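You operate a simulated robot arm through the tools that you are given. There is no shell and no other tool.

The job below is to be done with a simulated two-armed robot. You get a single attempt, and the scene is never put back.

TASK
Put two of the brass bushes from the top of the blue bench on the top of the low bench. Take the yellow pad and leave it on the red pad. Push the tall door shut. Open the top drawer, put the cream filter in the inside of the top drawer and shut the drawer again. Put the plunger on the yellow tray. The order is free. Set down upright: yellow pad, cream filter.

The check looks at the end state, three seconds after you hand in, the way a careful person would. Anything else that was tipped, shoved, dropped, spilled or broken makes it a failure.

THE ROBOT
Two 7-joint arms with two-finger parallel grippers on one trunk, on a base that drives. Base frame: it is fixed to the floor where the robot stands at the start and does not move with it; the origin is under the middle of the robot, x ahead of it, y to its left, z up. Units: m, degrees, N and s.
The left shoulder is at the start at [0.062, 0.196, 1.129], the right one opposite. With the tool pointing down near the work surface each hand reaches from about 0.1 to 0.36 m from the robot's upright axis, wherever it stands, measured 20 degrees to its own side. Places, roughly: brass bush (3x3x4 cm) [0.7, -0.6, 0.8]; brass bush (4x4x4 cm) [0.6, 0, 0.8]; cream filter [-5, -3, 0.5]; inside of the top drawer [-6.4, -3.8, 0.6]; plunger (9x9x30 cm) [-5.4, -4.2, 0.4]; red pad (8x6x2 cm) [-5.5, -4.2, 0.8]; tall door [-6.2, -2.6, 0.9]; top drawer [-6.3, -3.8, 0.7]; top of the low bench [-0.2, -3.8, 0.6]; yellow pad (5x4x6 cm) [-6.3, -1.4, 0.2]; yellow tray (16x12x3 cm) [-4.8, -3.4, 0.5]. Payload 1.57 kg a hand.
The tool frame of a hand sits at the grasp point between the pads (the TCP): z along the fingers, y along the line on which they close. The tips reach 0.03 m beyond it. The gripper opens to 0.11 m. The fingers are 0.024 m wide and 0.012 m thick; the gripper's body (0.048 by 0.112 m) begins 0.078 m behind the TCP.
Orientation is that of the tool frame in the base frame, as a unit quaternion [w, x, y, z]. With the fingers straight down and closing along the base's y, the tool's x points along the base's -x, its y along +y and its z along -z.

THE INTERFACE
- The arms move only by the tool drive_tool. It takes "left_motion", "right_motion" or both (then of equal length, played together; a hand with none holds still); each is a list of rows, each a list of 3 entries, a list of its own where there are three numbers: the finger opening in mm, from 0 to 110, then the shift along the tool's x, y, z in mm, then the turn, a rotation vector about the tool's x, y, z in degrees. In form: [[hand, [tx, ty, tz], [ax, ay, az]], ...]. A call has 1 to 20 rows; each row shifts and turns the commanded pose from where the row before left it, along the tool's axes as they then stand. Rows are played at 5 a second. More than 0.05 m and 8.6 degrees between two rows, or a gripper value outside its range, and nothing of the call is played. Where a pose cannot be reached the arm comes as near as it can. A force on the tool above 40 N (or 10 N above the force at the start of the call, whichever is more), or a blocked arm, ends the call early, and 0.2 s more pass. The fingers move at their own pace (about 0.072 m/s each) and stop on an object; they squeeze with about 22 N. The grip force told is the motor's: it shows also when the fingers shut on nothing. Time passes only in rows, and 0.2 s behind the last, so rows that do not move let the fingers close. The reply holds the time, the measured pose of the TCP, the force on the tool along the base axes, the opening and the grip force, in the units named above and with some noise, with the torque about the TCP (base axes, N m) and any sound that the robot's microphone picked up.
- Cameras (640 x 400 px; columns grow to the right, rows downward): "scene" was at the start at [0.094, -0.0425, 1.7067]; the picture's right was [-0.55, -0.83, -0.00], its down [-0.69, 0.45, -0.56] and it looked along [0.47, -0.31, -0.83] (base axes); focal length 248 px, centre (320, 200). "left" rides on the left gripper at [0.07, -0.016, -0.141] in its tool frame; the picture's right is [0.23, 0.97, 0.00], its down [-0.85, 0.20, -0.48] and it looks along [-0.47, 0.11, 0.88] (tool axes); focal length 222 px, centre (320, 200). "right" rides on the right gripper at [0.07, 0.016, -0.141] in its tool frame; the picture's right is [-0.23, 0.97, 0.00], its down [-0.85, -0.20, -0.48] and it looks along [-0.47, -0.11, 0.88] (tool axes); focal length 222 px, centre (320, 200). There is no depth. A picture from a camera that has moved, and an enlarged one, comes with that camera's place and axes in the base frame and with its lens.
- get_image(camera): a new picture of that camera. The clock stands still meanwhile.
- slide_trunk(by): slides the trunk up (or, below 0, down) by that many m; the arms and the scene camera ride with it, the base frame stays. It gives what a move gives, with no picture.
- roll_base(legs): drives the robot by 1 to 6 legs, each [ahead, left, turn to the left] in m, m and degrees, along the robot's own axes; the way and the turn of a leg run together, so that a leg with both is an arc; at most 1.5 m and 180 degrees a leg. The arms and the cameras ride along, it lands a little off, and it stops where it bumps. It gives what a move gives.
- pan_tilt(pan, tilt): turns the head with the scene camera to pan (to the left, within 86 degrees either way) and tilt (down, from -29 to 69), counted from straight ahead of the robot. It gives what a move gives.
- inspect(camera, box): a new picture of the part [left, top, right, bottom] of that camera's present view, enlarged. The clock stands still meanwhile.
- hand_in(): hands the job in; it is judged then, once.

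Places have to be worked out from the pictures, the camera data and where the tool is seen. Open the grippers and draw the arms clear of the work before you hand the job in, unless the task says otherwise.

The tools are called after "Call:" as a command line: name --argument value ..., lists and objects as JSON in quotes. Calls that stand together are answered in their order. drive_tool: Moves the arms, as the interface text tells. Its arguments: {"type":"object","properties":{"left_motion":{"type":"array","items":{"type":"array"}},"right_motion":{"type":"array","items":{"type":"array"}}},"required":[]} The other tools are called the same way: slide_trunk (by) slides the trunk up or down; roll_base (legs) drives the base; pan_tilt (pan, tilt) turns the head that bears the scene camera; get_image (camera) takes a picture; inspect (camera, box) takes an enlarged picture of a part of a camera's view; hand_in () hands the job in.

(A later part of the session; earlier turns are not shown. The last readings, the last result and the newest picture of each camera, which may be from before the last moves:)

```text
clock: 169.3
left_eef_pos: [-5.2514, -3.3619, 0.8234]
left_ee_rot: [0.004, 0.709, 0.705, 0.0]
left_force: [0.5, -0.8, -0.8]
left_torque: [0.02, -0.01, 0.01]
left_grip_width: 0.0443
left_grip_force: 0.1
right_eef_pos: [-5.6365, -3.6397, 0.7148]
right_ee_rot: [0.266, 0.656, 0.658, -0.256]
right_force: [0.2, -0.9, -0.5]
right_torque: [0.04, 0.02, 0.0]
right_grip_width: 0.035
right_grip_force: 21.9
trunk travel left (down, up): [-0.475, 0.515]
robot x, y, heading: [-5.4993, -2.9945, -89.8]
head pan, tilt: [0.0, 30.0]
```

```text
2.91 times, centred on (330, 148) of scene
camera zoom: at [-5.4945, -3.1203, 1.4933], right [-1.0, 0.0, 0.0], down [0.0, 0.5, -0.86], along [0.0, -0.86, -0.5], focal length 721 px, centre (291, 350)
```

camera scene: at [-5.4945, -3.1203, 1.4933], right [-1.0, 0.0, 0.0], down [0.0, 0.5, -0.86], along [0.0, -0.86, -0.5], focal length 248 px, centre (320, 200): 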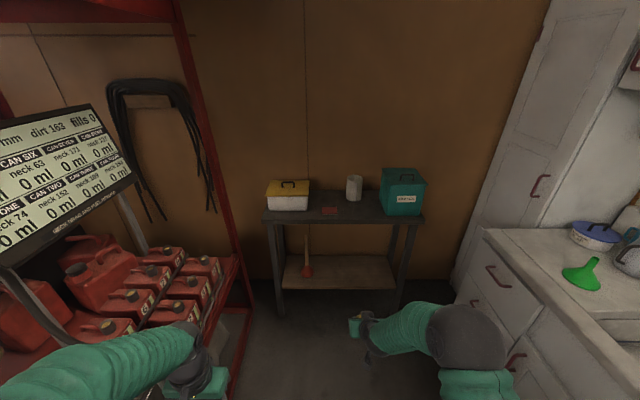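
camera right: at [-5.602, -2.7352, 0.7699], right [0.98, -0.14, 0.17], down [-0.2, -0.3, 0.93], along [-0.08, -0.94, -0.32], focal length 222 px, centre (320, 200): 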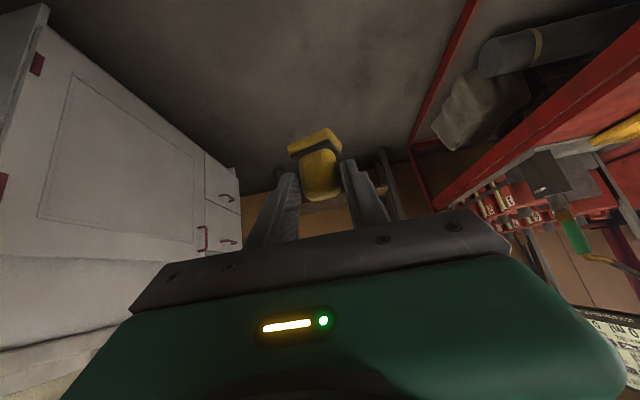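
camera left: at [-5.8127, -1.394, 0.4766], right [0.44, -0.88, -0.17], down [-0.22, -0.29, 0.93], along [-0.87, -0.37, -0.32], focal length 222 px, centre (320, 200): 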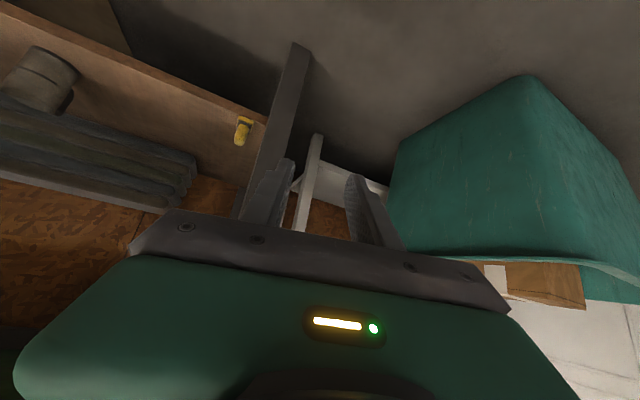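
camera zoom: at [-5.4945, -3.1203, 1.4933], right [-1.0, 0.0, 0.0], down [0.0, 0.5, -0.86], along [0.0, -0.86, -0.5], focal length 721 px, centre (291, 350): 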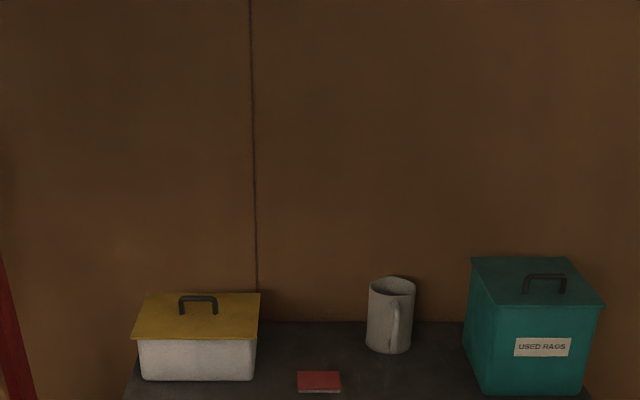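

The red pad lies at ≈[-5.545,-4.21] near the front of the dark table. I raise the trunk, then close in.

Call:
slide_trunk --by 0.3

Call:
roll_base --legs '[[0.5, 0.03, 0]]'

Call:
pan_tilt --pan 0 --tilt 50

Call:
get_image --camera "scene"

Call:
get_image --camera "right"

```text
clock: 172.3
left_eef_pos: [-5.2511, -3.3618, 1.1251]
left_ee_rot: [0.006, 0.708, 0.706, 0.0]
left_force: [1.1, 0.1, 0.7]
left_torque: [0.0, -0.03, 0.03]
left_grip_width: 0.0441
left_grip_force: 0.0
right_eef_pos: [-5.6371, -3.6387, 1.0158]
right_ee_rot: [0.268, 0.655, 0.658, -0.257]
right_force: [0.2, -0.3, -0.8]
right_torque: [0.0, 0.04, -0.01]
right_grip_width: 0.0345
right_grip_force: 22.1
trunk travel left (down, up): [-0.775, 0.215]
robot x, y, heading: [-5.4984, -2.9987, -89.8]
head pan, tilt: [0.0, 30.0]
```

```text
clock: 175.2
left_eef_pos: [-5.2169, -3.8588, 1.1254]
left_ee_rot: [0.006, 0.708, 0.706, 0.0]
left_force: [0.2, 0.2, 0.6]
left_torque: [0.03, -0.01, 0.0]
left_grip_width: 0.044
left_grip_force: 0.1
right_eef_pos: [-5.6025, -4.1366, 1.0165]
right_ee_rot: [0.269, 0.654, 0.66, -0.256]
right_force: [0.3, 0.2, -1.1]
right_torque: [0.01, -0.02, -0.01]
right_grip_width: 0.0341
right_grip_force: 21.4
trunk travel left (down, up): [-0.775, 0.215]
robot x, y, heading: [-5.4633, -3.4945, -89.6]
head pan, tilt: [0.0, 30.0]
```

```text
clock: 176.1
left_eef_pos: [-5.2175, -3.8592, 1.1257]
left_ee_rot: [0.005, 0.709, 0.706, 0.001]
left_force: [-0.6, 0.2, 0.6]
left_torque: [0.03, 0.01, -0.02]
left_grip_width: 0.0437
left_grip_force: 0.1
right_eef_pos: [-5.6026, -4.1386, 1.0173]
right_ee_rot: [0.268, 0.654, 0.659, -0.255]
right_force: [-0.3, -0.8, -0.3]
right_torque: [0.03, 0.0, 0.02]
right_grip_width: 0.0338
right_grip_force: 22.6
trunk travel left (down, up): [-0.775, 0.215]
robot x, y, heading: [-5.4652, -3.4926, -89.5]
head pan, tilt: [0.0, 50.0]
```

```text
taken
camera scene: at [-5.462, -3.6073, 1.7638], right [-1.0, -0.01, 0.0], down [0.0, 0.77, -0.64], along [0.0, -0.64, -0.77], focal length 248 px, centre (320, 200)
```

scene: 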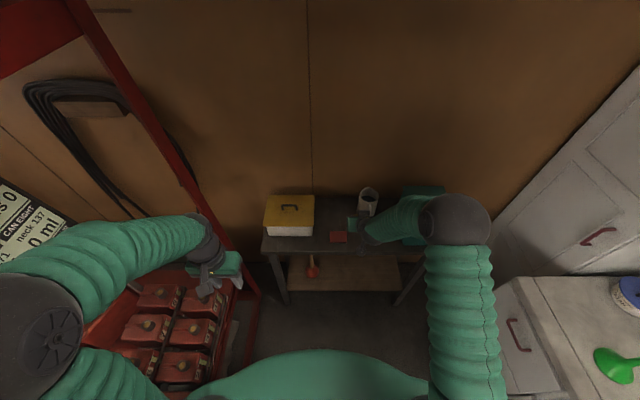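

```text
taken
camera right: at [-5.5885, -3.9891, 1.0706], right [0.97, -0.15, 0.17], down [-0.21, -0.29, 0.93], along [-0.09, -0.94, -0.32], focal length 222 px, centre (320, 200)
```

right: 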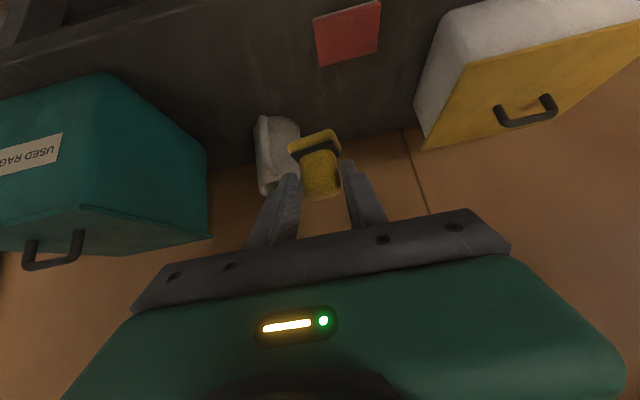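

Red pad top centre triangulates to ≈[-5.542,-4.176,0.82]. I move the yellow pad over it, with its base ~3 cm above.

Call:
drive_tool --right_motion '[[15, [16.6, 14.1, 24.8], [0, 0, 0]], [15, [16.6, 14.1, 24.8], [0, 0, 0]], [15, [16.6, 14.1, 24.8], [0, 0, 0]], [15, [16.6, 14.1, 24.8], [0, 0, 0]], [15, [0, 0, 0], [0, 0, 0]]]'

Call:
get_image --camera "right"

Call:
inspect --camera "scene" --box '[260, 190, 420, 290]'

```text
clock: 177.3
left_eef_pos: [-5.217, -3.8593, 1.126]
left_ee_rot: [0.005, 0.708, 0.706, 0.0]
left_force: [-0.9, 0.0, 0.6]
left_torque: [-0.04, -0.02, -0.02]
left_grip_width: 0.0439
left_grip_force: 0.1
right_eef_pos: [-5.5429, -4.1553, 0.9002]
right_ee_rot: [0.268, 0.655, 0.659, -0.256]
right_force: [-0.5, 0.1, -0.8]
right_torque: [-0.03, 0.02, 0.01]
right_grip_width: 0.0334
right_grip_force: 22.3
trunk travel left (down, up): [-0.775, 0.215]
robot x, y, heading: [-5.463, -3.4971, -89.5]
head pan, tilt: [0.0, 50.0]
```

```text
taken
camera right: at [-5.5287, -4.0064, 0.9548], right [0.97, -0.15, 0.17], down [-0.21, -0.29, 0.93], along [-0.09, -0.94, -0.32], focal length 222 px, centre (320, 200)
```

right: 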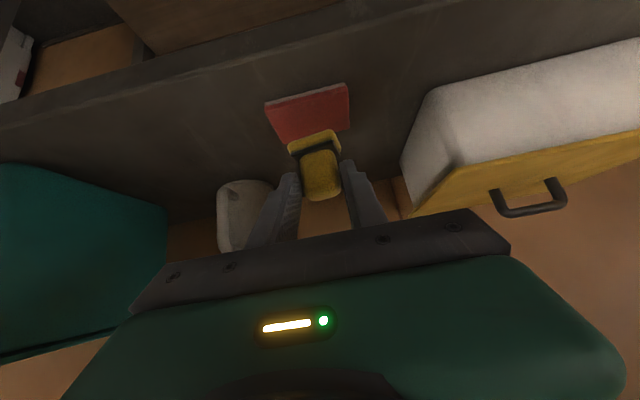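

```text
4.00 times, centred on (340, 240) of scene
camera zoom: at [-5.461, -3.6068, 1.7638], right [-1.0, -0.01, 0.0], down [0.0, 0.77, -0.64], along [0.0, -0.64, -0.77], focal length 991 px, centre (240, 40)
```

zoom: 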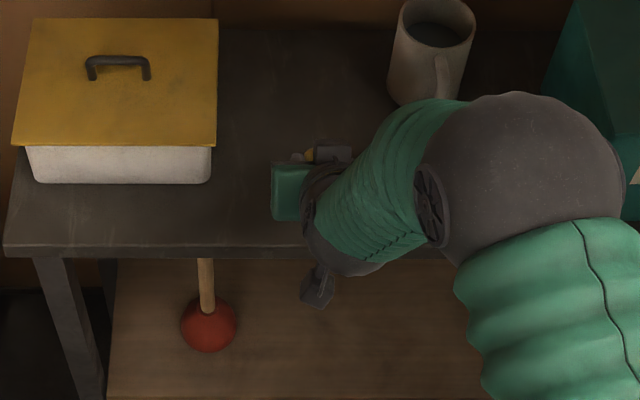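

The pad's base and the red pad line up (both ≈[-5.54,-4.18]). I lower straight down in small steps.

Call:
drive_tool --right_motion '[[15, [4.8, 0, 5.1], [0, 0, 0]], [15, [4.8, 0, 5.1], [0, 0, 0]], [15, [4.1, 0, 4.4], [0, 0, 0]], [15, [0, 0, 0], [0, 0, 0]]]'

Call:
get_image --camera "right"

```text
clock: 178.3
left_eef_pos: [-5.2174, -3.8603, 1.1254]
left_ee_rot: [0.006, 0.709, 0.706, 0.0]
left_force: [0.0, 0.0, -0.2]
left_torque: [0.01, 0.05, 0.04]
left_grip_width: 0.0439
left_grip_force: 0.0
right_eef_pos: [-5.5429, -4.1572, 0.8786]
right_ee_rot: [0.268, 0.654, 0.659, -0.256]
right_force: [-0.5, -0.1, 0.6]
right_torque: [0.02, 0.02, 0.0]
right_grip_width: 0.0334
right_grip_force: 22.1
trunk travel left (down, up): [-0.775, 0.215]
robot x, y, heading: [-5.4612, -3.4936, -89.6]
head pan, tilt: [0.0, 50.0]
```

```text
taken
camera right: at [-5.5292, -4.0082, 0.9342], right [0.97, -0.15, 0.17], down [-0.21, -0.29, 0.93], along [-0.09, -0.94, -0.32], focal length 222 px, centre (320, 200)
```

right: 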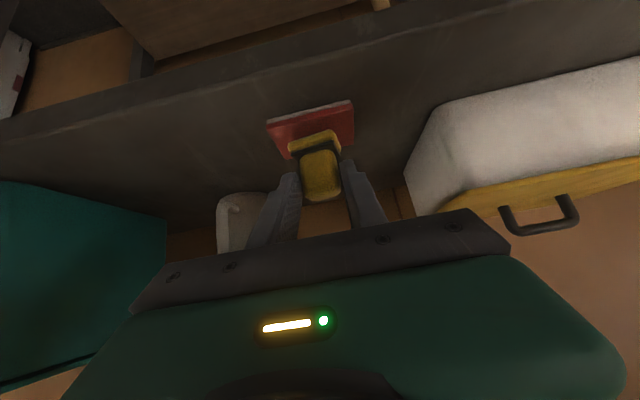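

Call:
inspect --camera "right" --box '[240, 80, 400, 180]'

```text
4.00 times, centred on (320, 130) of right
camera zoom: at [-5.5292, -4.0082, 0.9342], right [0.97, -0.15, 0.17], down [-0.21, -0.29, 0.93], along [-0.09, -0.94, -0.32], focal length 888 px, centre (320, 480)
```

zoom: 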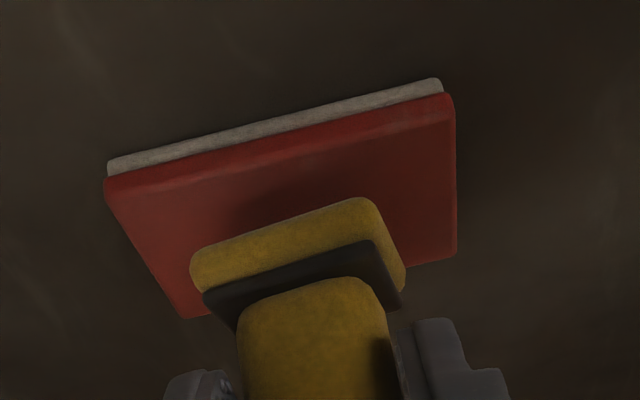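

Sizes suggest the red pad's top is z≈0.80 with centre ≈[-5.54,-4.20]; the yellow base is ≈2 cm above and aligned. I keep lowering carefully.

Call:
drive_tool --right_motion '[[15, [3.4, -1, 3.6], [0, 0, 0]], [15, [3.4, 0, 3.6], [0, 0, 0]], [15, [0, 0, 0], [0, 0, 0]]]'

Call:
inspect --camera "right" --box '[240, 80, 400, 180]'

```text
clock: 179.1
left_eef_pos: [-5.2178, -3.8594, 1.1245]
left_ee_rot: [0.005, 0.709, 0.706, -0.001]
left_force: [0.8, 0.5, 0.6]
left_torque: [-0.02, -0.02, 0.01]
left_grip_width: 0.0441
left_grip_force: 0.1
right_eef_pos: [-5.5447, -4.157, 0.8709]
right_ee_rot: [0.268, 0.654, 0.659, -0.256]
right_force: [-0.1, -0.4, -0.5]
right_torque: [0.01, -0.01, 0.03]
right_grip_width: 0.0333
right_grip_force: 22.8
trunk travel left (down, up): [-0.775, 0.215]
robot x, y, heading: [-5.4673, -3.496, -89.3]
head pan, tilt: [0.0, 50.0]
```

```text
4.00 times, centred on (320, 130) of right
camera zoom: at [-5.5301, -4.008, 0.9244], right [0.97, -0.15, 0.17], down [-0.21, -0.29, 0.93], along [-0.09, -0.94, -0.32], focal length 888 px, centre (320, 480)
```

zoom: 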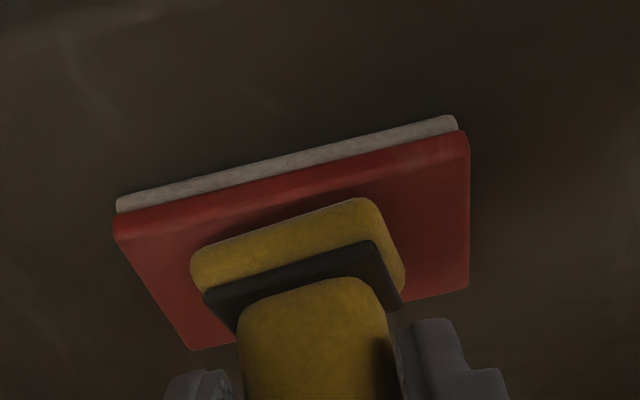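

Call:
drive_tool --right_motion '[[15, [2.8, 2, 2.9], [0, 0, 0]], [15, [2.0, 0, 2.2], [0, 0, 0]], [15, [0, 0, 0], [0, 0, 0]]]'

```text
clock: 179.9
left_eef_pos: [-5.2164, -3.8576, 1.1259]
left_ee_rot: [0.007, 0.709, 0.706, -0.002]
left_force: [0.0, 0.6, 0.4]
left_torque: [-0.03, -0.04, 0.02]
left_grip_width: 0.0439
left_grip_force: 0.1
right_eef_pos: [-5.5429, -4.1572, 0.8664]
right_ee_rot: [0.27, 0.653, 0.658, -0.259]
right_force: [-1.0, 1.0, 18.8]
right_torque: [-0.24, 0.4, 0.0]
right_grip_width: 0.0329
right_grip_force: 22.1
trunk travel left (down, up): [-0.775, 0.215]
robot x, y, heading: [-5.4636, -3.4986, -90.0]
head pan, tilt: [0.0, 50.0]
```

Contact (19 N). I look, then ease slightly and open.

Call:
inspect --camera "right" --box '[240, 80, 400, 180]'

Call:
drive_tool --right_motion '[[33, [-1.2, 0, -1.3], [0, 0, 0]], [33, [0, 0, 0], [0, 0, 0]], [50, [0, 0, 0], [0, 0, 0]], [56, [0, 0, 0], [0, 0, 0]], [56, [0, 0, 0], [0, 0, 0]]]'

Call:
inspect --camera "right" --box '[240, 80, 400, 180]'

```text
4.00 times, centred on (320, 130) of right
camera zoom: at [-5.5282, -4.0084, 0.92], right [0.97, -0.15, 0.17], down [-0.21, -0.29, 0.94], along [-0.09, -0.95, -0.31], focal length 888 px, centre (320, 480)
```

zoom: 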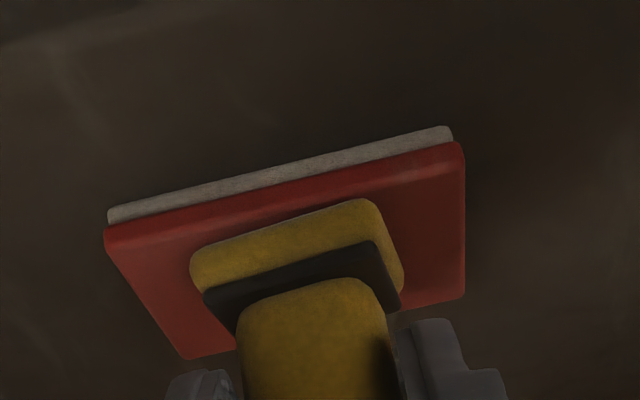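

```text
clock: 181.1
left_eef_pos: [-5.2172, -3.859, 1.1265]
left_ee_rot: [0.005, 0.709, 0.705, 0.0]
left_force: [-0.2, -0.3, -0.3]
left_torque: [-0.02, 0.01, 0.01]
left_grip_width: 0.0441
left_grip_force: 0.1
right_eef_pos: [-5.5431, -4.1573, 0.8644]
right_ee_rot: [0.267, 0.655, 0.659, -0.256]
right_force: [-0.2, -0.8, 0.0]
right_torque: [-0.01, 0.01, -0.02]
right_grip_width: 0.0559
right_grip_force: 0.1
trunk travel left (down, up): [-0.775, 0.215]
robot x, y, heading: [-5.467, -3.4937, -89.7]
head pan, tilt: [0.0, 50.0]
```

```text
4.00 times, centred on (320, 130) of right
camera zoom: at [-5.5285, -4.0081, 0.919], right [0.97, -0.15, 0.17], down [-0.21, -0.29, 0.93], along [-0.09, -0.94, -0.32], focal length 888 px, centre (320, 480)
```

zoom: 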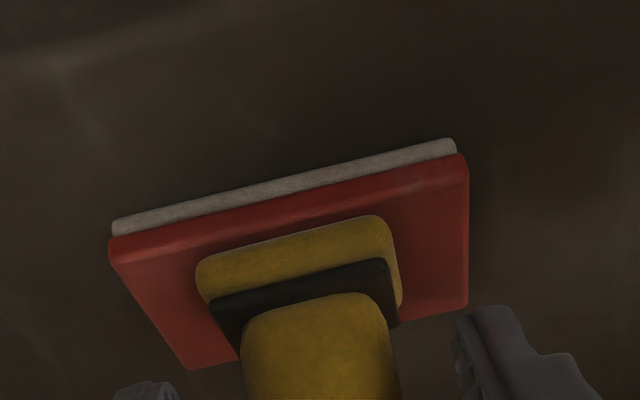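

The yellow pad sits flat on the red one. I withdraw the fingers back along their axis.

Call:
drive_tool --right_motion '[[56, [0, 0, -15], [0, 0, 0]], [56, [0, 0, -30], [0, 0, 0]], [56, [0, 0, -40], [0, 0, 0]], [56, [0, 0, -40], [0, 0, 0]], [56, [0, 0, 0], [0, 0, 0]]]'

Call:
get_image --camera "right"

Call:
inspect --camera "scene" --box '[240, 180, 440, 305]'

```text
clock: 182.3
left_eef_pos: [-5.2179, -3.8594, 1.125]
left_ee_rot: [0.005, 0.708, 0.706, 0.0]
left_force: [-0.1, -0.5, -0.5]
left_torque: [0.01, 0.01, -0.02]
left_grip_width: 0.044
left_grip_force: 0.0
right_eef_pos: [-5.5444, -4.0728, 0.9536]
right_ee_rot: [0.268, 0.654, 0.659, -0.257]
right_force: [1.0, -0.4, -0.2]
right_torque: [0.02, -0.04, -0.02]
right_grip_width: 0.0559
right_grip_force: 0.0
trunk travel left (down, up): [-0.775, 0.215]
robot x, y, heading: [-5.4634, -3.4937, -90.1]
head pan, tilt: [0.0, 50.0]
```

```text
taken
camera right: at [-5.5315, -3.9231, 1.0085], right [0.97, -0.15, 0.17], down [-0.21, -0.29, 0.93], along [-0.09, -0.94, -0.32], focal length 222 px, centre (320, 200)
```

right: 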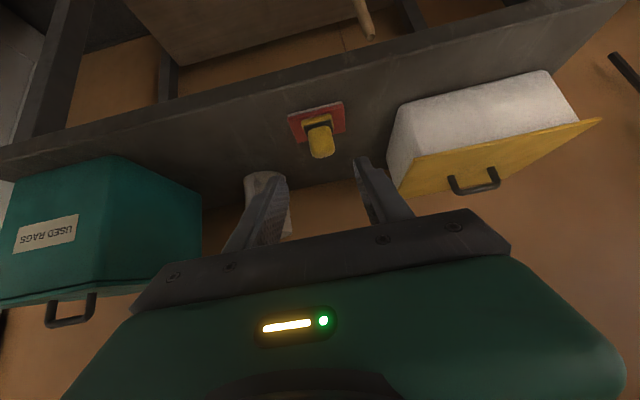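

```text
3.20 times, centred on (340, 242) of scene
camera zoom: at [-5.4612, -3.6067, 1.7638], right [-1.0, -0.01, 0.0], down [0.0, 0.77, -0.64], along [0.0, -0.64, -0.77], focal length 793 px, centre (256, 64)
```

zoom: 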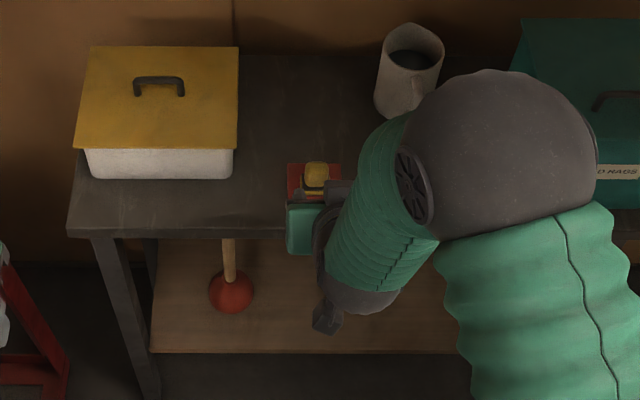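

Yellow pad done. Next the plunger, at ≈[-5.415,-4.25] on the lower shelf; the left hand suits it best. I first park the right hand back and to the right.

Call:
drive_tool --right_motion '[[56, [24, -30, -23], [0, 0, 0]], [56, [24, -33, -23], [0, 0, 0]], [56, [24, -33, -23], [0, 0, 0]], [56, [24, -33, -23], [0, 0, 0]], [56, [24, -33, -23], [0, 0, 0]], [56, [24, -33, -23], [0, 0, 0]], [56, [0, 0, 0], [0, 0, 0]]]'

Call:
get_image --camera "scene"

```text
clock: 183.9
left_eef_pos: [-5.2198, -3.8595, 1.1252]
left_ee_rot: [0.006, 0.708, 0.706, 0.001]
left_force: [-0.6, 0.0, 0.5]
left_torque: [0.03, 0.0, 0.0]
left_grip_width: 0.0438
left_grip_force: 0.1
right_eef_pos: [-5.7512, -3.8849, 0.9422]
right_ee_rot: [0.269, 0.654, 0.659, -0.255]
right_force: [-0.7, 0.4, -0.4]
right_torque: [0.05, 0.02, 0.01]
right_grip_width: 0.0561
right_grip_force: 0.1
right hand out of reach, approached as far as the arm can: row 5, 6
trunk travel left (down, up): [-0.775, 0.215]
robot x, y, heading: [-5.4657, -3.4949, -89.8]
head pan, tilt: [0.0, 50.0]
```

```text
taken
camera scene: at [-5.4643, -3.6056, 1.7639], right [-1.0, 0.0, 0.0], down [0.0, 0.77, -0.64], along [0.0, -0.64, -0.77], focal length 248 px, centre (320, 200)
```

scene: 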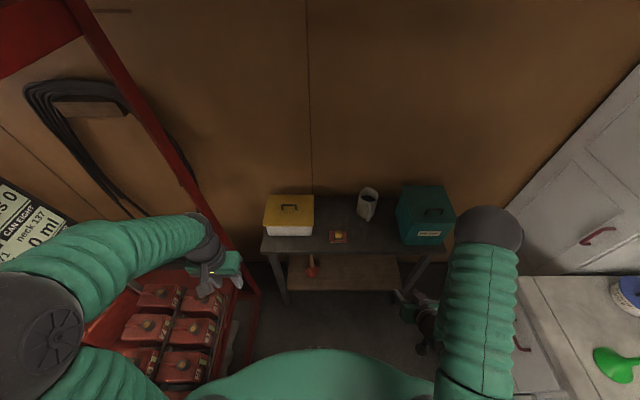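

Now I turn the right hand back to pointing down and swing the left hand inward and forward.

Call:
drive_tool --left_motion '[[44, [-26, -32, 0], [0, 0, 0]], [44, [-26, -32, 0], [0, 0, 0]], [44, [-26, -32, 0], [0, 0, 0]], [44, [-26, -32, 0], [0, 0, 0]], [44, [-26, -32, 0], [0, 0, 0]], [44, [0, 0, 0], [0, 0, 0]]]' --right_motion '[[56, [0, 0, 0], [0, 8.5, 0]], [56, [0, 0, 0], [0, 8.5, 0]], [56, [0, 0, 0], [0, 8.5, 0]], [56, [0, 0, 0], [0, 8.5, 0]], [56, [0, 0, 0], [0, 8.5, 0]], [56, [0, 0, 0], [0, 0, 0]]]'

Call:
get_image --camera "scene"

```text
clock: 185.3
left_eef_pos: [-5.38, -3.9898, 1.1279]
left_ee_rot: [0.006, 0.708, 0.706, 0.0]
left_force: [-0.2, 0.3, -0.5]
left_torque: [0.01, -0.03, -0.01]
left_grip_width: 0.0439
left_grip_force: 0.1
right_eef_pos: [-5.7498, -3.8871, 0.9411]
right_ee_rot: [0.011, 0.703, 0.711, -0.002]
right_force: [0.0, 0.6, 0.1]
right_torque: [-0.01, 0.0, -0.02]
right_grip_width: 0.056
right_grip_force: 0.0
trunk travel left (down, up): [-0.775, 0.215]
robot x, y, heading: [-5.4609, -3.4924, -89.6]
head pan, tilt: [0.0, 50.0]
```

```text
taken
camera scene: at [-5.4651, -3.6061, 1.7638], right [-1.0, 0.0, 0.0], down [0.0, 0.77, -0.64], along [0.0, -0.64, -0.77], focal length 248 px, centre (320, 200)
```

scene: 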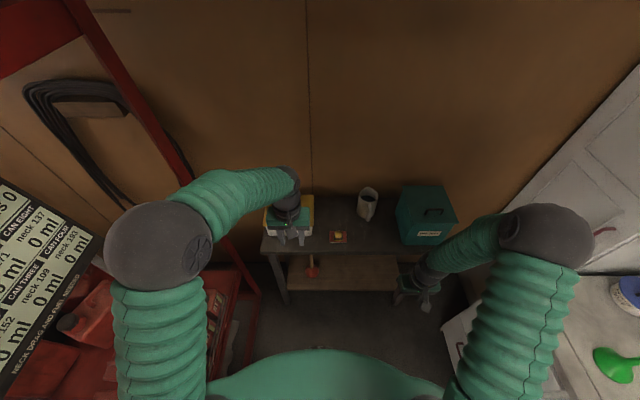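

Left elbow is clear of the red bench now. I tilt the left hand forward and open it wider.

Call:
drive_tool --left_motion '[[70, [0, 0, 0], [0, -8.5, 0]], [70, [0, 0, 0], [0, -8.5, 0]], [70, [0, 0, 0], [0, -8.5, 0]], [70, [0, 0, 0], [0, -8.5, 0]], [70, [0, 0, 0], [0, -8.5, 0]], [70, [0, 0, 0], [0, 0, 0]]]'

Call:
get_image --camera "left"

```text
clock: 186.6
left_eef_pos: [-5.308, -4.01, 1.167]
left_ee_rot: [0.249, 0.557, 0.732, -0.304]
left_force: [0.1, -1.2, -0.1]
left_torque: [0.02, 0.02, -0.04]
left_grip_width: 0.07
left_grip_force: 0.0
right_eef_pos: [-5.7476, -3.8861, 0.9435]
right_ee_rot: [0.01, 0.702, 0.712, -0.003]
right_force: [-0.1, -1.2, 0.7]
right_torque: [0.01, 0.0, 0.0]
right_grip_width: 0.0558
right_grip_force: 0.1
trunk travel left (down, up): [-0.775, 0.215]
robot x, y, heading: [-5.4625, -3.4967, -89.5]
head pan, tilt: [0.0, 50.0]
stopped in row 6 (left hand): the arm was blocked; the commanded pose is now the measured one
```

```text
taken
camera left: at [-5.3441, -3.8654, 1.2186], right [0.88, 0.34, -0.32], down [0.4, -0.18, 0.9], along [0.25, -0.92, -0.3], focal length 222 px, centre (320, 200)
```

left: 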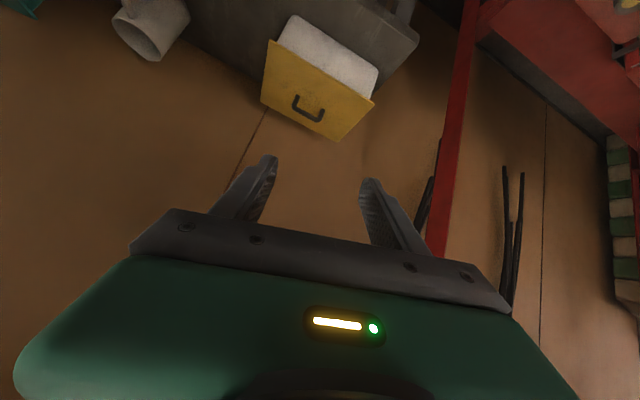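

The left arm needs more forward reach for this tilt. I back the base 0.22 m, then straighten the hand while moving it forward.

Call:
roll_base --legs '[[-0.22, 0, 0]]'

Call:
drive_tool --left_motion '[[70, [-5, -8, 30], [0.25, 1, 3.7]], [70, [-5, -8, 30], [0.25, 1, 3.7]], [70, [-5, -8, 30], [0.25, 1, 3.7]], [70, [-5, -8, 30], [0.25, 0.9, 3.7]], [70, [0, 0, 0], [0, 0, 0]]]'

Call:
get_image --camera "scene"

```text
clock: 188.3
left_eef_pos: [-5.309, -3.7952, 1.1655]
left_ee_rot: [0.249, 0.556, 0.733, -0.303]
left_force: [1.1, -0.2, 0.1]
left_torque: [0.0, 0.08, -0.06]
left_grip_width: 0.07
left_grip_force: 0.0
right_eef_pos: [-5.749, -3.6712, 0.9392]
right_ee_rot: [0.011, 0.701, 0.713, 0.0]
right_force: [0.1, -0.6, -0.6]
right_torque: [0.01, 0.01, -0.01]
right_grip_width: 0.056
right_grip_force: 0.0
trunk travel left (down, up): [-0.775, 0.215]
robot x, y, heading: [-5.4648, -3.2737, -89.4]
head pan, tilt: [0.0, 50.0]
```

```text
clock: 189.5
left_eef_pos: [-5.3354, -3.8931, 1.098]
left_ee_rot: [0.258, 0.658, 0.659, -0.257]
left_force: [-0.4, -0.3, 0.0]
left_torque: [0.01, -0.03, -0.02]
left_grip_width: 0.0699
left_grip_force: 0.0
right_eef_pos: [-5.7494, -3.6679, 0.9414]
right_ee_rot: [0.012, 0.702, 0.712, -0.003]
right_force: [0.8, 0.0, -0.7]
right_torque: [0.0, -0.01, 0.0]
right_grip_width: 0.0558
right_grip_force: 0.0
trunk travel left (down, up): [-0.775, 0.215]
robot x, y, heading: [-5.465, -3.2754, -89.5]
head pan, tilt: [0.0, 50.0]
```

```text
taken
camera scene: at [-5.4653, -3.3889, 1.763], right [-1.0, -0.01, 0.0], down [-0.01, 0.77, -0.64], along [0.01, -0.64, -0.77], focal length 248 px, centre (320, 200)
```

scene: 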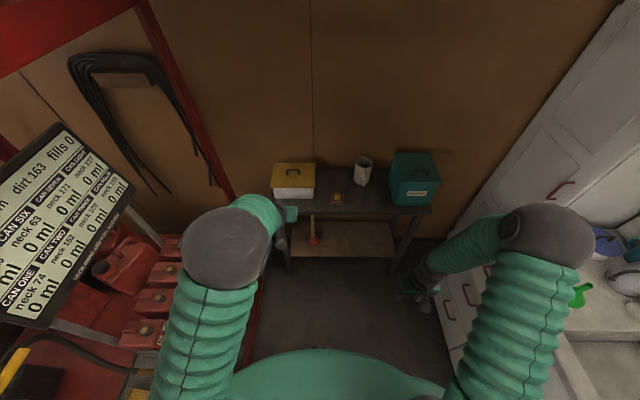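

Hand straight at the right tilt. I lower the trunk so the left hand comes to plunger-handle height.

Call:
slide_trunk --by -0.4

Call:
slide_trunk --by -0.15

Call:
get_image --camera "left"

Call:
get_image --camera "scene"

```text
clock: 193.3
left_eef_pos: [-5.3337, -3.8932, 0.6982]
left_ee_rot: [0.259, 0.657, 0.66, -0.257]
left_force: [-0.6, 0.2, 0.9]
left_torque: [0.01, 0.01, 0.01]
left_grip_width: 0.0698
left_grip_force: 0.1
right_eef_pos: [-5.7488, -3.6677, 0.5416]
right_ee_rot: [0.013, 0.701, 0.713, -0.003]
right_force: [-0.2, 0.0, 0.0]
right_torque: [0.01, -0.01, 0.02]
right_grip_width: 0.0558
right_grip_force: 0.1
trunk travel left (down, up): [-0.375, 0.615]
robot x, y, heading: [-5.4681, -3.2758, -89.4]
head pan, tilt: [0.0, 50.0]
```

```text
clock: 195.1
left_eef_pos: [-5.335, -3.8929, 0.5486]
left_ee_rot: [0.258, 0.657, 0.66, -0.257]
left_force: [-0.2, 0.5, -1.3]
left_torque: [0.0, 0.0, 0.01]
left_grip_width: 0.0699
left_grip_force: 0.0
right_eef_pos: [-5.7489, -3.6668, 0.391]
right_ee_rot: [0.013, 0.702, 0.712, -0.003]
right_force: [-0.8, 1.1, -0.3]
right_torque: [0.0, 0.01, 0.01]
right_grip_width: 0.0561
right_grip_force: 0.0
trunk travel left (down, up): [-0.225, 0.765]
robot x, y, heading: [-5.4643, -3.2765, -89.5]
head pan, tilt: [0.0, 50.0]
```

```text
taken
camera left: at [-5.3522, -3.7464, 0.6063], right [0.97, 0.17, -0.15], down [0.2, -0.3, 0.93], along [0.11, -0.94, -0.33], focal length 222 px, centre (320, 200)
```

left: 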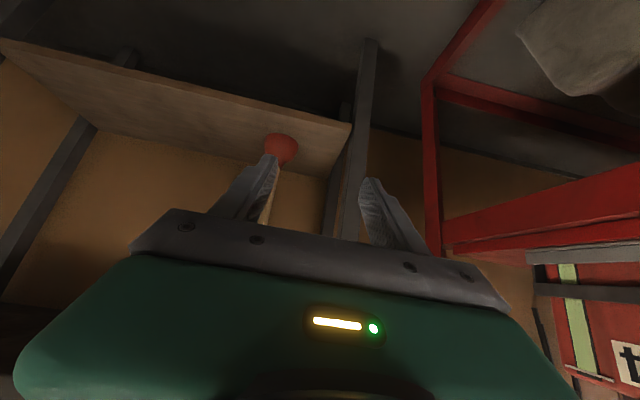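

```text
taken
camera scene: at [-5.4645, -3.3869, 1.2139], right [-1.0, -0.01, 0.0], down [-0.01, 0.77, -0.64], along [0.01, -0.64, -0.77], focal length 248 px, centre (320, 200)
```

scene: 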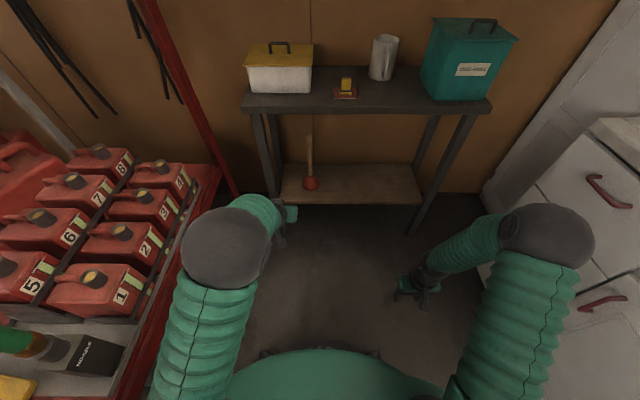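

The plunger axis triangulates to ≈[-5.407,-4.235], handle up to z≈0.59. I align the left hand in x with it.

Call:
drive_tool --left_motion '[[70, [0, -24, 0], [0, 0, 0]], [70, [0, -24, 0], [0, 0, 0]], [70, [0, -24, 0], [0, 0, 0]], [70, [0, 0, 0], [0, 0, 0]]]'

Call:
get_image --camera "left"

```text
clock: 196.0
left_eef_pos: [-5.3208, -3.9144, 0.5696]
left_ee_rot: [0.28, 0.597, 0.708, -0.254]
left_force: [-0.3, -0.6, 0.0]
left_torque: [0.02, 0.02, -0.04]
left_grip_width: 0.0702
left_grip_force: 0.0
right_eef_pos: [-5.7485, -3.6668, 0.3919]
right_ee_rot: [0.012, 0.701, 0.713, -0.003]
right_force: [0.2, -0.5, -0.6]
right_torque: [0.02, -0.02, -0.02]
right_grip_width: 0.0561
right_grip_force: 0.0
trunk travel left (down, up): [-0.225, 0.765]
robot x, y, heading: [-5.4659, -3.2719, -89.7]
head pan, tilt: [0.0, 50.0]
stopped in row 4 (left hand): the arm was blocked; the commanded pose is now the measured one
```

```text
taken
camera left: at [-5.3606, -3.7694, 0.6232], right [0.93, 0.31, -0.18], down [0.27, -0.24, 0.93], along [0.25, -0.92, -0.31], focal length 222 px, centre (320, 200)
```

left: 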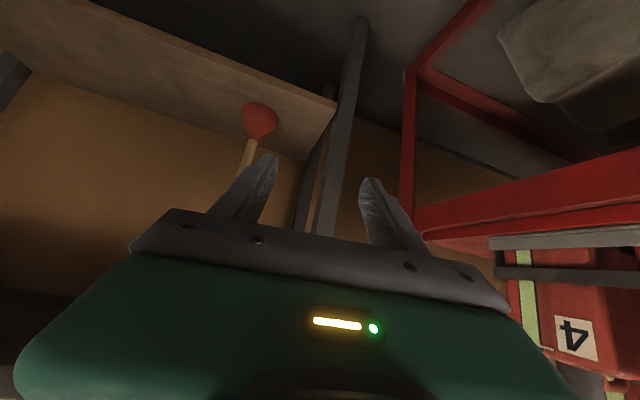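

The left arm can't bring this tilt so far inward, so I shift the base right instead and re-straighten the hand.

Call:
roll_base --legs '[[0, -0.09, 0]]'

Call:
drive_tool --left_motion '[[70, [0, 0, 0], [2.6, 1.0, 3.8]], [70, [0, 0, 0], [2.6, 1.0, 3.8]], [70, [0, 0, 0], [0, 0, 0]]]'

Call:
get_image --camera "left"

```text
clock: 197.1
left_eef_pos: [-5.4093, -3.9141, 0.5695]
left_ee_rot: [0.277, 0.596, 0.709, -0.254]
left_force: [0.6, -0.4, 0.1]
left_torque: [0.02, 0.02, -0.02]
left_grip_width: 0.0701
left_grip_force: 0.0
right_eef_pos: [-5.8377, -3.6676, 0.3914]
right_ee_rot: [0.012, 0.701, 0.713, -0.003]
right_force: [-0.7, -0.2, -0.5]
right_torque: [0.02, -0.03, 0.0]
right_grip_width: 0.056
right_grip_force: 0.0
trunk travel left (down, up): [-0.225, 0.765]
robot x, y, heading: [-5.5565, -3.2749, -89.6]
head pan, tilt: [0.0, 50.0]
```

```text
clock: 197.9
left_eef_pos: [-5.4157, -3.9137, 0.5709]
left_ee_rot: [0.258, 0.659, 0.659, -0.255]
left_force: [-1.1, -0.3, -0.4]
left_torque: [0.01, -0.01, 0.01]
left_grip_width: 0.0699
left_grip_force: 0.0
right_eef_pos: [-5.8421, -3.6657, 0.3913]
right_ee_rot: [0.015, 0.701, 0.713, -0.001]
right_force: [-1.2, 0.7, 0.1]
right_torque: [0.02, -0.01, 0.01]
right_grip_width: 0.0562
right_grip_force: 0.1
trunk travel left (down, up): [-0.225, 0.765]
robot x, y, heading: [-5.5529, -3.2797, -89.4]
head pan, tilt: [0.0, 50.0]
```

```text
taken
camera left: at [-5.4321, -3.7669, 0.6284], right [0.97, 0.17, -0.15], down [0.2, -0.31, 0.93], along [0.11, -0.94, -0.33], focal length 222 px, centre (320, 200)
```

left: 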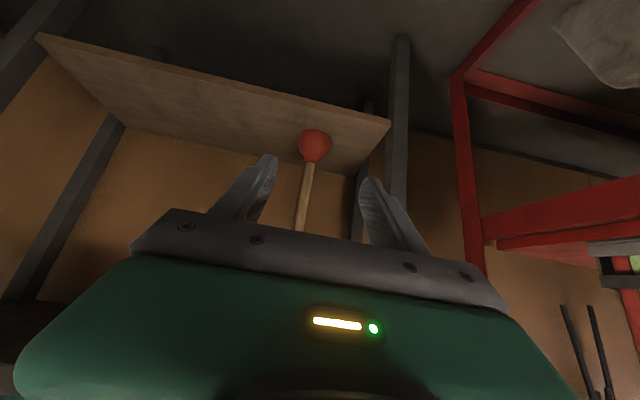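

The handle shows between the fingers (x≈−5.411). I lower the hand to z≈0.49 and then drive in most of the way.

Call:
drive_tool --left_motion '[[70, [19.4, 1.5, 20.6], [0, 0, 0]], [70, [19.4, 1.5, 20.6], [0, 0, 0]], [70, [19.4, 1.5, 20.6], [0, 0, 0]], [70, [0, 0, 0], [0, 0, 0]]]'

Call:
roll_base --legs '[[0.22, 0, 0]]'

Call:
get_image --camera "left"

Call:
get_image --camera "scene"

```text
clock: 198.9
left_eef_pos: [-5.4072, -3.9118, 0.4856]
left_ee_rot: [0.256, 0.658, 0.66, -0.257]
left_force: [0.3, -0.7, 1.4]
left_torque: [-0.02, -0.01, -0.01]
left_grip_width: 0.07
left_grip_force: 0.2
right_eef_pos: [-5.8395, -3.6655, 0.3917]
right_ee_rot: [0.015, 0.701, 0.713, -0.002]
right_force: [0.3, 0.6, -0.3]
right_torque: [-0.02, -0.03, 0.0]
right_grip_width: 0.0561
right_grip_force: 0.0
trunk travel left (down, up): [-0.225, 0.765]
robot x, y, heading: [-5.5583, -3.2761, -89.6]
head pan, tilt: [0.0, 50.0]
```

```text
clock: 200.6
left_eef_pos: [-5.4038, -4.1298, 0.4842]
left_ee_rot: [0.256, 0.658, 0.661, -0.255]
left_force: [-0.8, 0.4, -0.2]
left_torque: [0.01, -0.01, 0.03]
left_grip_width: 0.0701
left_grip_force: 0.1
right_eef_pos: [-5.8363, -3.8856, 0.3925]
right_ee_rot: [0.013, 0.7, 0.714, -0.002]
right_force: [0.6, -0.8, 0.0]
right_torque: [0.01, -0.01, 0.01]
right_grip_width: 0.0559
right_grip_force: 0.0
trunk travel left (down, up): [-0.225, 0.765]
robot x, y, heading: [-5.558, -3.4987, -89.4]
head pan, tilt: [0.0, 50.0]
```

```text
taken
camera left: at [-5.4209, -3.9832, 0.5428], right [0.97, 0.17, -0.15], down [0.2, -0.31, 0.93], along [0.11, -0.94, -0.33], focal length 222 px, centre (320, 200)
```

left: 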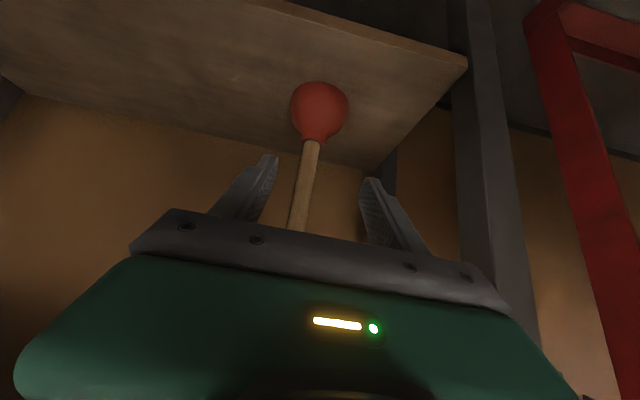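

```text
taken
camera scene: at [-5.5518, -3.6065, 1.2137], right [-1.0, -0.01, 0.0], down [-0.01, 0.77, -0.64], along [0.01, -0.64, -0.77], focal length 248 px, centre (320, 200)
```

scene: 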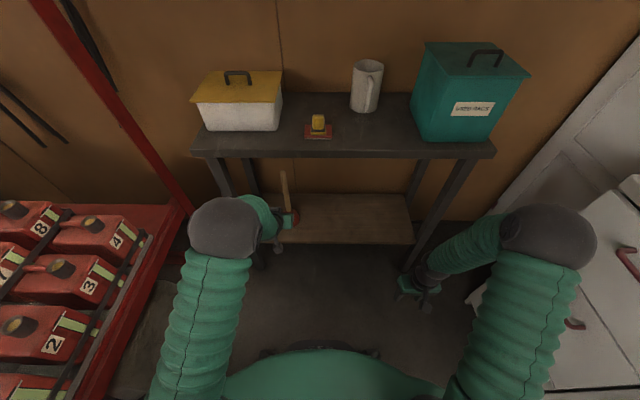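

Handle lies at x≈−5.410, ~10 cm further in. I roll 6 cm more, then check.

Call:
roll_base --legs '[[0.06, 0, 0]]'

Call:
drive_tool --left_motion '[[70, [-14, -7, 13.5], [0, 0, 0]], [70, [0, 0, 0], [0, 0, 0]]]'

Call:
get_image --camera "left"

Call:
inspect --camera "scene" --box '[180, 140, 380, 265]'

```text
clock: 201.6
left_eef_pos: [-5.4041, -4.1886, 0.4859]
left_ee_rot: [0.256, 0.658, 0.66, -0.256]
left_force: [0.5, -0.1, 0.3]
left_torque: [0.01, -0.02, 0.02]
left_grip_width: 0.07
left_grip_force: 0.1
right_eef_pos: [-5.835, -3.9437, 0.3928]
right_ee_rot: [0.014, 0.701, 0.713, -0.003]
right_force: [0.2, -0.1, -0.3]
right_torque: [0.01, -0.01, -0.01]
right_grip_width: 0.056
right_grip_force: 0.0
trunk travel left (down, up): [-0.225, 0.765]
robot x, y, heading: [-5.5501, -3.5533, -89.5]
head pan, tilt: [0.0, 50.0]
```

```text
clock: 202.2
left_eef_pos: [-5.4099, -4.2062, 0.4872]
left_ee_rot: [0.258, 0.657, 0.66, -0.257]
left_force: [-0.1, -0.8, 0.2]
left_torque: [0.03, -0.03, -0.02]
left_grip_width: 0.0699
left_grip_force: 0.0
right_eef_pos: [-5.8345, -3.9438, 0.3935]
right_ee_rot: [0.016, 0.7, 0.714, -0.003]
right_force: [-0.5, -0.4, -0.2]
right_torque: [0.01, -0.01, -0.01]
right_grip_width: 0.056
right_grip_force: 0.1
trunk travel left (down, up): [-0.225, 0.765]
robot x, y, heading: [-5.5532, -3.5534, -89.3]
head pan, tilt: [0.0, 50.0]
```

```text
taken
camera left: at [-5.4264, -4.0596, 0.544], right [0.97, 0.17, -0.15], down [0.2, -0.3, 0.93], along [0.11, -0.94, -0.33], focal length 222 px, centre (320, 200)
```

left: 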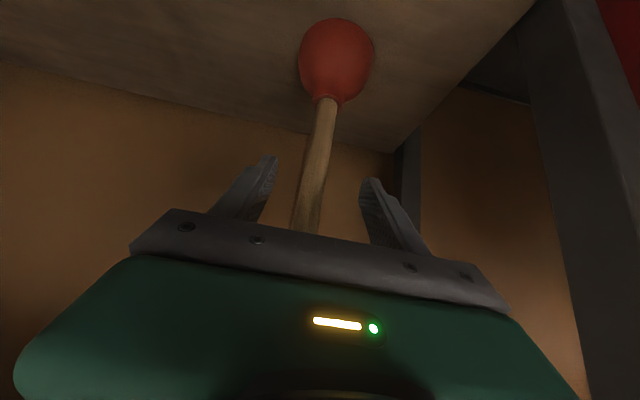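

```text
3.20 times, centred on (280, 202) of scene
camera zoom: at [-5.5511, -3.6646, 1.2138], right [-1.0, -0.01, 0.0], down [-0.01, 0.77, -0.64], along [0.01, -0.64, -0.77], focal length 793 px, centre (448, 192)
```

zoom: 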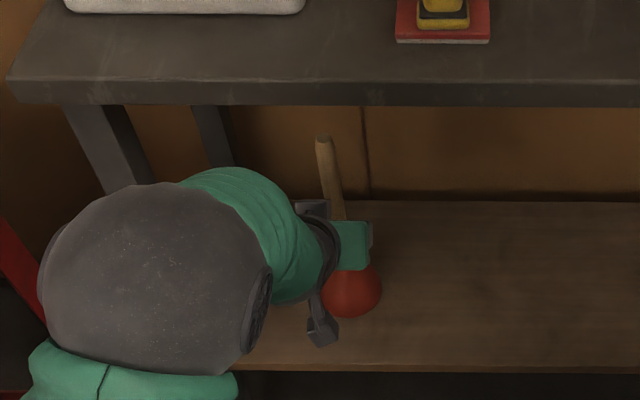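

Handle is centred. I move the last 27 mm forward horizontally and close.

Call:
drive_tool --left_motion '[[70, [-19.5, -1, 18.5], [0, 0, 0]], [70, [0, 0, 0], [0, 0, 0]], [10, [0, 0, 0], [0, 0, 0]], [10, [0, 0, 0], [0, 0, 0]], [10, [0, 0, 0], [0, 0, 0]], [10, [0, 0, 0], [0, 0, 0]]]'

Call:
get_image --camera "left"

```text
clock: 203.6
left_eef_pos: [-5.4091, -4.2343, 0.4866]
left_ee_rot: [0.257, 0.657, 0.661, -0.256]
left_force: [-0.1, 0.1, 0.4]
left_torque: [-0.02, 0.08, 0.0]
left_grip_width: 0.0215
left_grip_force: 21.9
right_eef_pos: [-5.8352, -3.9429, 0.3938]
right_ee_rot: [0.014, 0.7, 0.714, -0.002]
right_force: [0.2, 0.2, -0.7]
right_torque: [0.01, 0.0, 0.0]
right_grip_width: 0.056
right_grip_force: 0.1
trunk travel left (down, up): [-0.225, 0.765]
robot x, y, heading: [-5.5507, -3.5544, -89.2]
head pan, tilt: [0.0, 50.0]
```

```text
taken
camera left: at [-5.4268, -4.088, 0.5438], right [0.97, 0.17, -0.15], down [0.2, -0.3, 0.93], along [0.11, -0.94, -0.33], focal length 222 px, centre (320, 200)
```

left: 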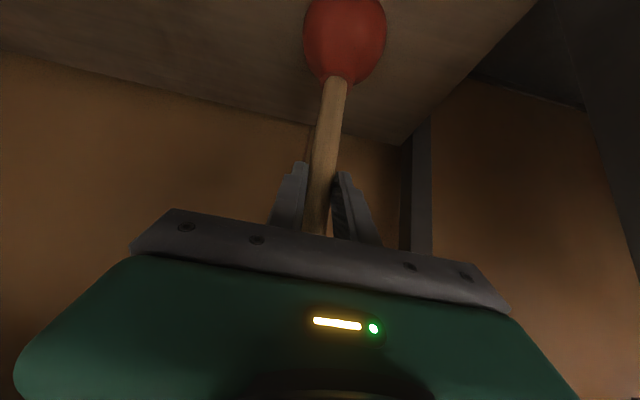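

Plunger gripped (21.5 mm). I lift it 5 cm off the shelf and look.

Call:
drive_tool --left_motion '[[10, [-17, 0, -18], [0, 0, 0]], [10, [-17, 0, -18], [0, 0, 0]], [10, [0, 0, 0], [0, 0, 0]]]'

Call:
get_image --camera "left"

Call:
inspect --camera "scene" --box '[180, 140, 380, 265]'

```text
clock: 204.4
left_eef_pos: [-5.4108, -4.234, 0.5341]
left_ee_rot: [0.257, 0.657, 0.661, -0.256]
left_force: [-0.2, 0.7, -2.8]
left_torque: [0.05, -0.02, -0.03]
left_grip_width: 0.0212
left_grip_force: 22.4
right_eef_pos: [-5.8352, -3.9437, 0.3932]
right_ee_rot: [0.013, 0.7, 0.714, -0.003]
right_force: [0.4, -0.3, -0.9]
right_torque: [-0.01, -0.01, -0.01]
right_grip_width: 0.0561
right_grip_force: 0.0
trunk travel left (down, up): [-0.225, 0.765]
robot x, y, heading: [-5.5555, -3.5533, -89.5]
head pan, tilt: [0.0, 50.0]
```

```text
taken
camera left: at [-5.4282, -4.0869, 0.5923], right [0.97, 0.17, -0.15], down [0.2, -0.31, 0.93], along [0.11, -0.94, -0.33], focal length 222 px, centre (320, 200)
```

left: 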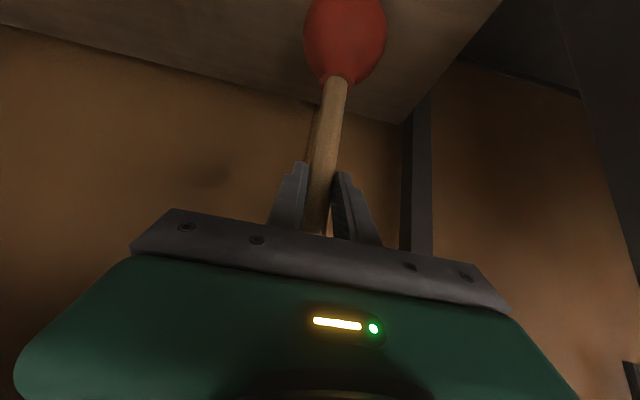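

```text
3.20 times, centred on (280, 202) of scene
camera zoom: at [-5.551, -3.6653, 1.2137], right [-1.0, -0.01, 0.0], down [-0.01, 0.77, -0.64], along [0.01, -0.64, -0.77], focal length 793 px, centre (448, 192)
```

zoom: 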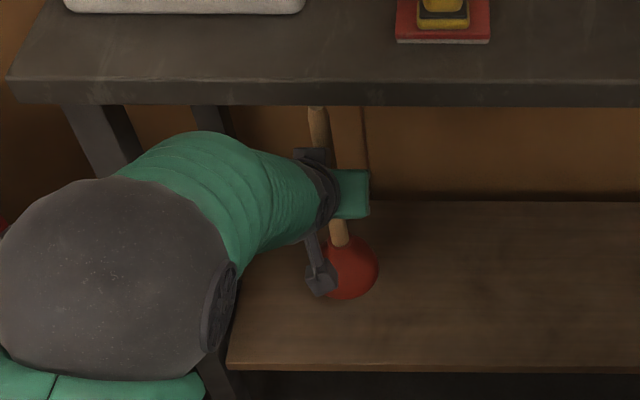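

Lifted cleanly. I back straight out and look at the red bench with the yellow tray.

Call:
roll_base --legs '[[-0.45, 0, 0]]'

Call:
slide_trunk --by 0.35

Call:
pan_tilt --pan 75 --tilt 45

Call:
get_image --camera "scene"

Call:
get_image --camera "left"

```text
clock: 207.1
left_eef_pos: [-5.4156, -3.7826, 0.5352]
left_ee_rot: [0.257, 0.657, 0.66, -0.257]
left_force: [-0.4, -0.7, -1.6]
left_torque: [0.05, 0.03, 0.0]
left_grip_width: 0.0214
left_grip_force: 21.8
right_eef_pos: [-5.84, -3.4913, 0.3928]
right_ee_rot: [0.014, 0.7, 0.714, -0.003]
right_force: [-0.1, -0.2, -0.4]
right_torque: [-0.03, 0.02, 0.02]
right_grip_width: 0.0562
right_grip_force: 0.1
trunk travel left (down, up): [-0.225, 0.765]
robot x, y, heading: [-5.5567, -3.1014, -89.5]
head pan, tilt: [0.0, 50.0]
```

```text
clock: 210.5
left_eef_pos: [-5.4164, -3.7824, 0.8857]
left_ee_rot: [0.259, 0.657, 0.66, -0.256]
left_force: [0.3, 0.0, -3.0]
left_torque: [0.03, 0.0, 0.03]
left_grip_width: 0.0213
left_grip_force: 22.2
right_eef_pos: [-5.8392, -3.4924, 0.7438]
right_ee_rot: [0.015, 0.701, 0.713, -0.003]
right_force: [0.6, 0.2, 0.4]
right_torque: [0.0, -0.02, 0.01]
right_grip_width: 0.0557
right_grip_force: 0.0
trunk travel left (down, up): [-0.575, 0.415]
robot x, y, heading: [-5.5581, -3.1042, -89.3]
head pan, tilt: [0.0, 50.0]
```

```text
clock: 212.0
left_eef_pos: [-5.4169, -3.7821, 0.8857]
left_ee_rot: [0.258, 0.657, 0.66, -0.256]
left_force: [0.6, 0.0, -2.1]
left_torque: [0.04, -0.03, -0.02]
left_grip_width: 0.0212
left_grip_force: 22.6
right_eef_pos: [-5.8418, -3.4917, 0.7446]
right_ee_rot: [0.015, 0.7, 0.714, -0.004]
right_force: [0.0, 0.9, 0.8]
right_torque: [-0.03, 0.0, 0.0]
right_grip_width: 0.0561
right_grip_force: 0.1
trunk travel left (down, up): [-0.575, 0.415]
robot x, y, heading: [-5.5593, -3.101, -89.6]
head pan, tilt: [75.0, 45.0]
```

```text
taken
camera scene: at [-5.4784, -3.1582, 1.5708], right [-0.25, -0.97, 0.0], down [-0.68, 0.18, -0.71], along [0.69, -0.17, -0.71], focal length 248 px, centre (320, 200)
```

scene: 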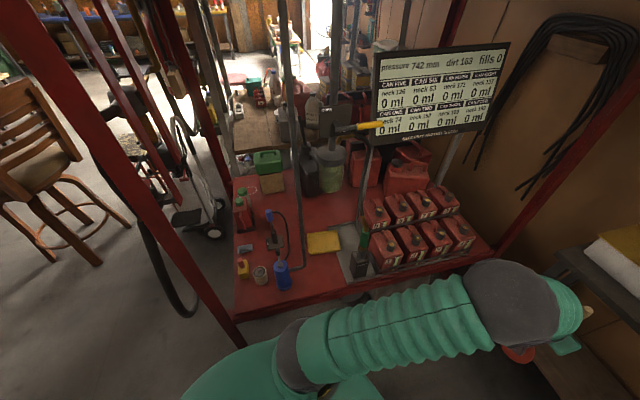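

```text
taken
camera left: at [-5.4338, -3.6353, 0.9432], right [0.97, 0.17, -0.15], down [0.2, -0.3, 0.93], along [0.11, -0.94, -0.33], focal length 222 px, centre (320, 200)
```

left: 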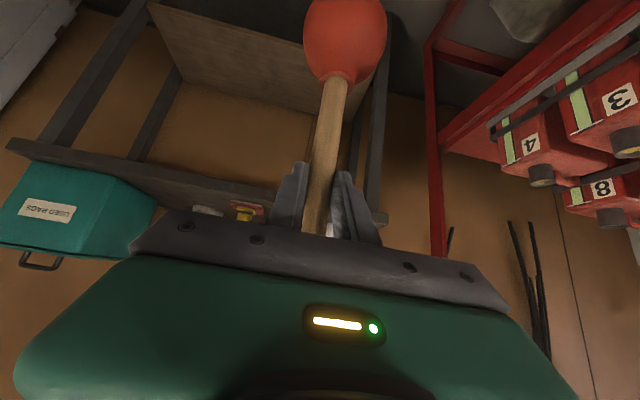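

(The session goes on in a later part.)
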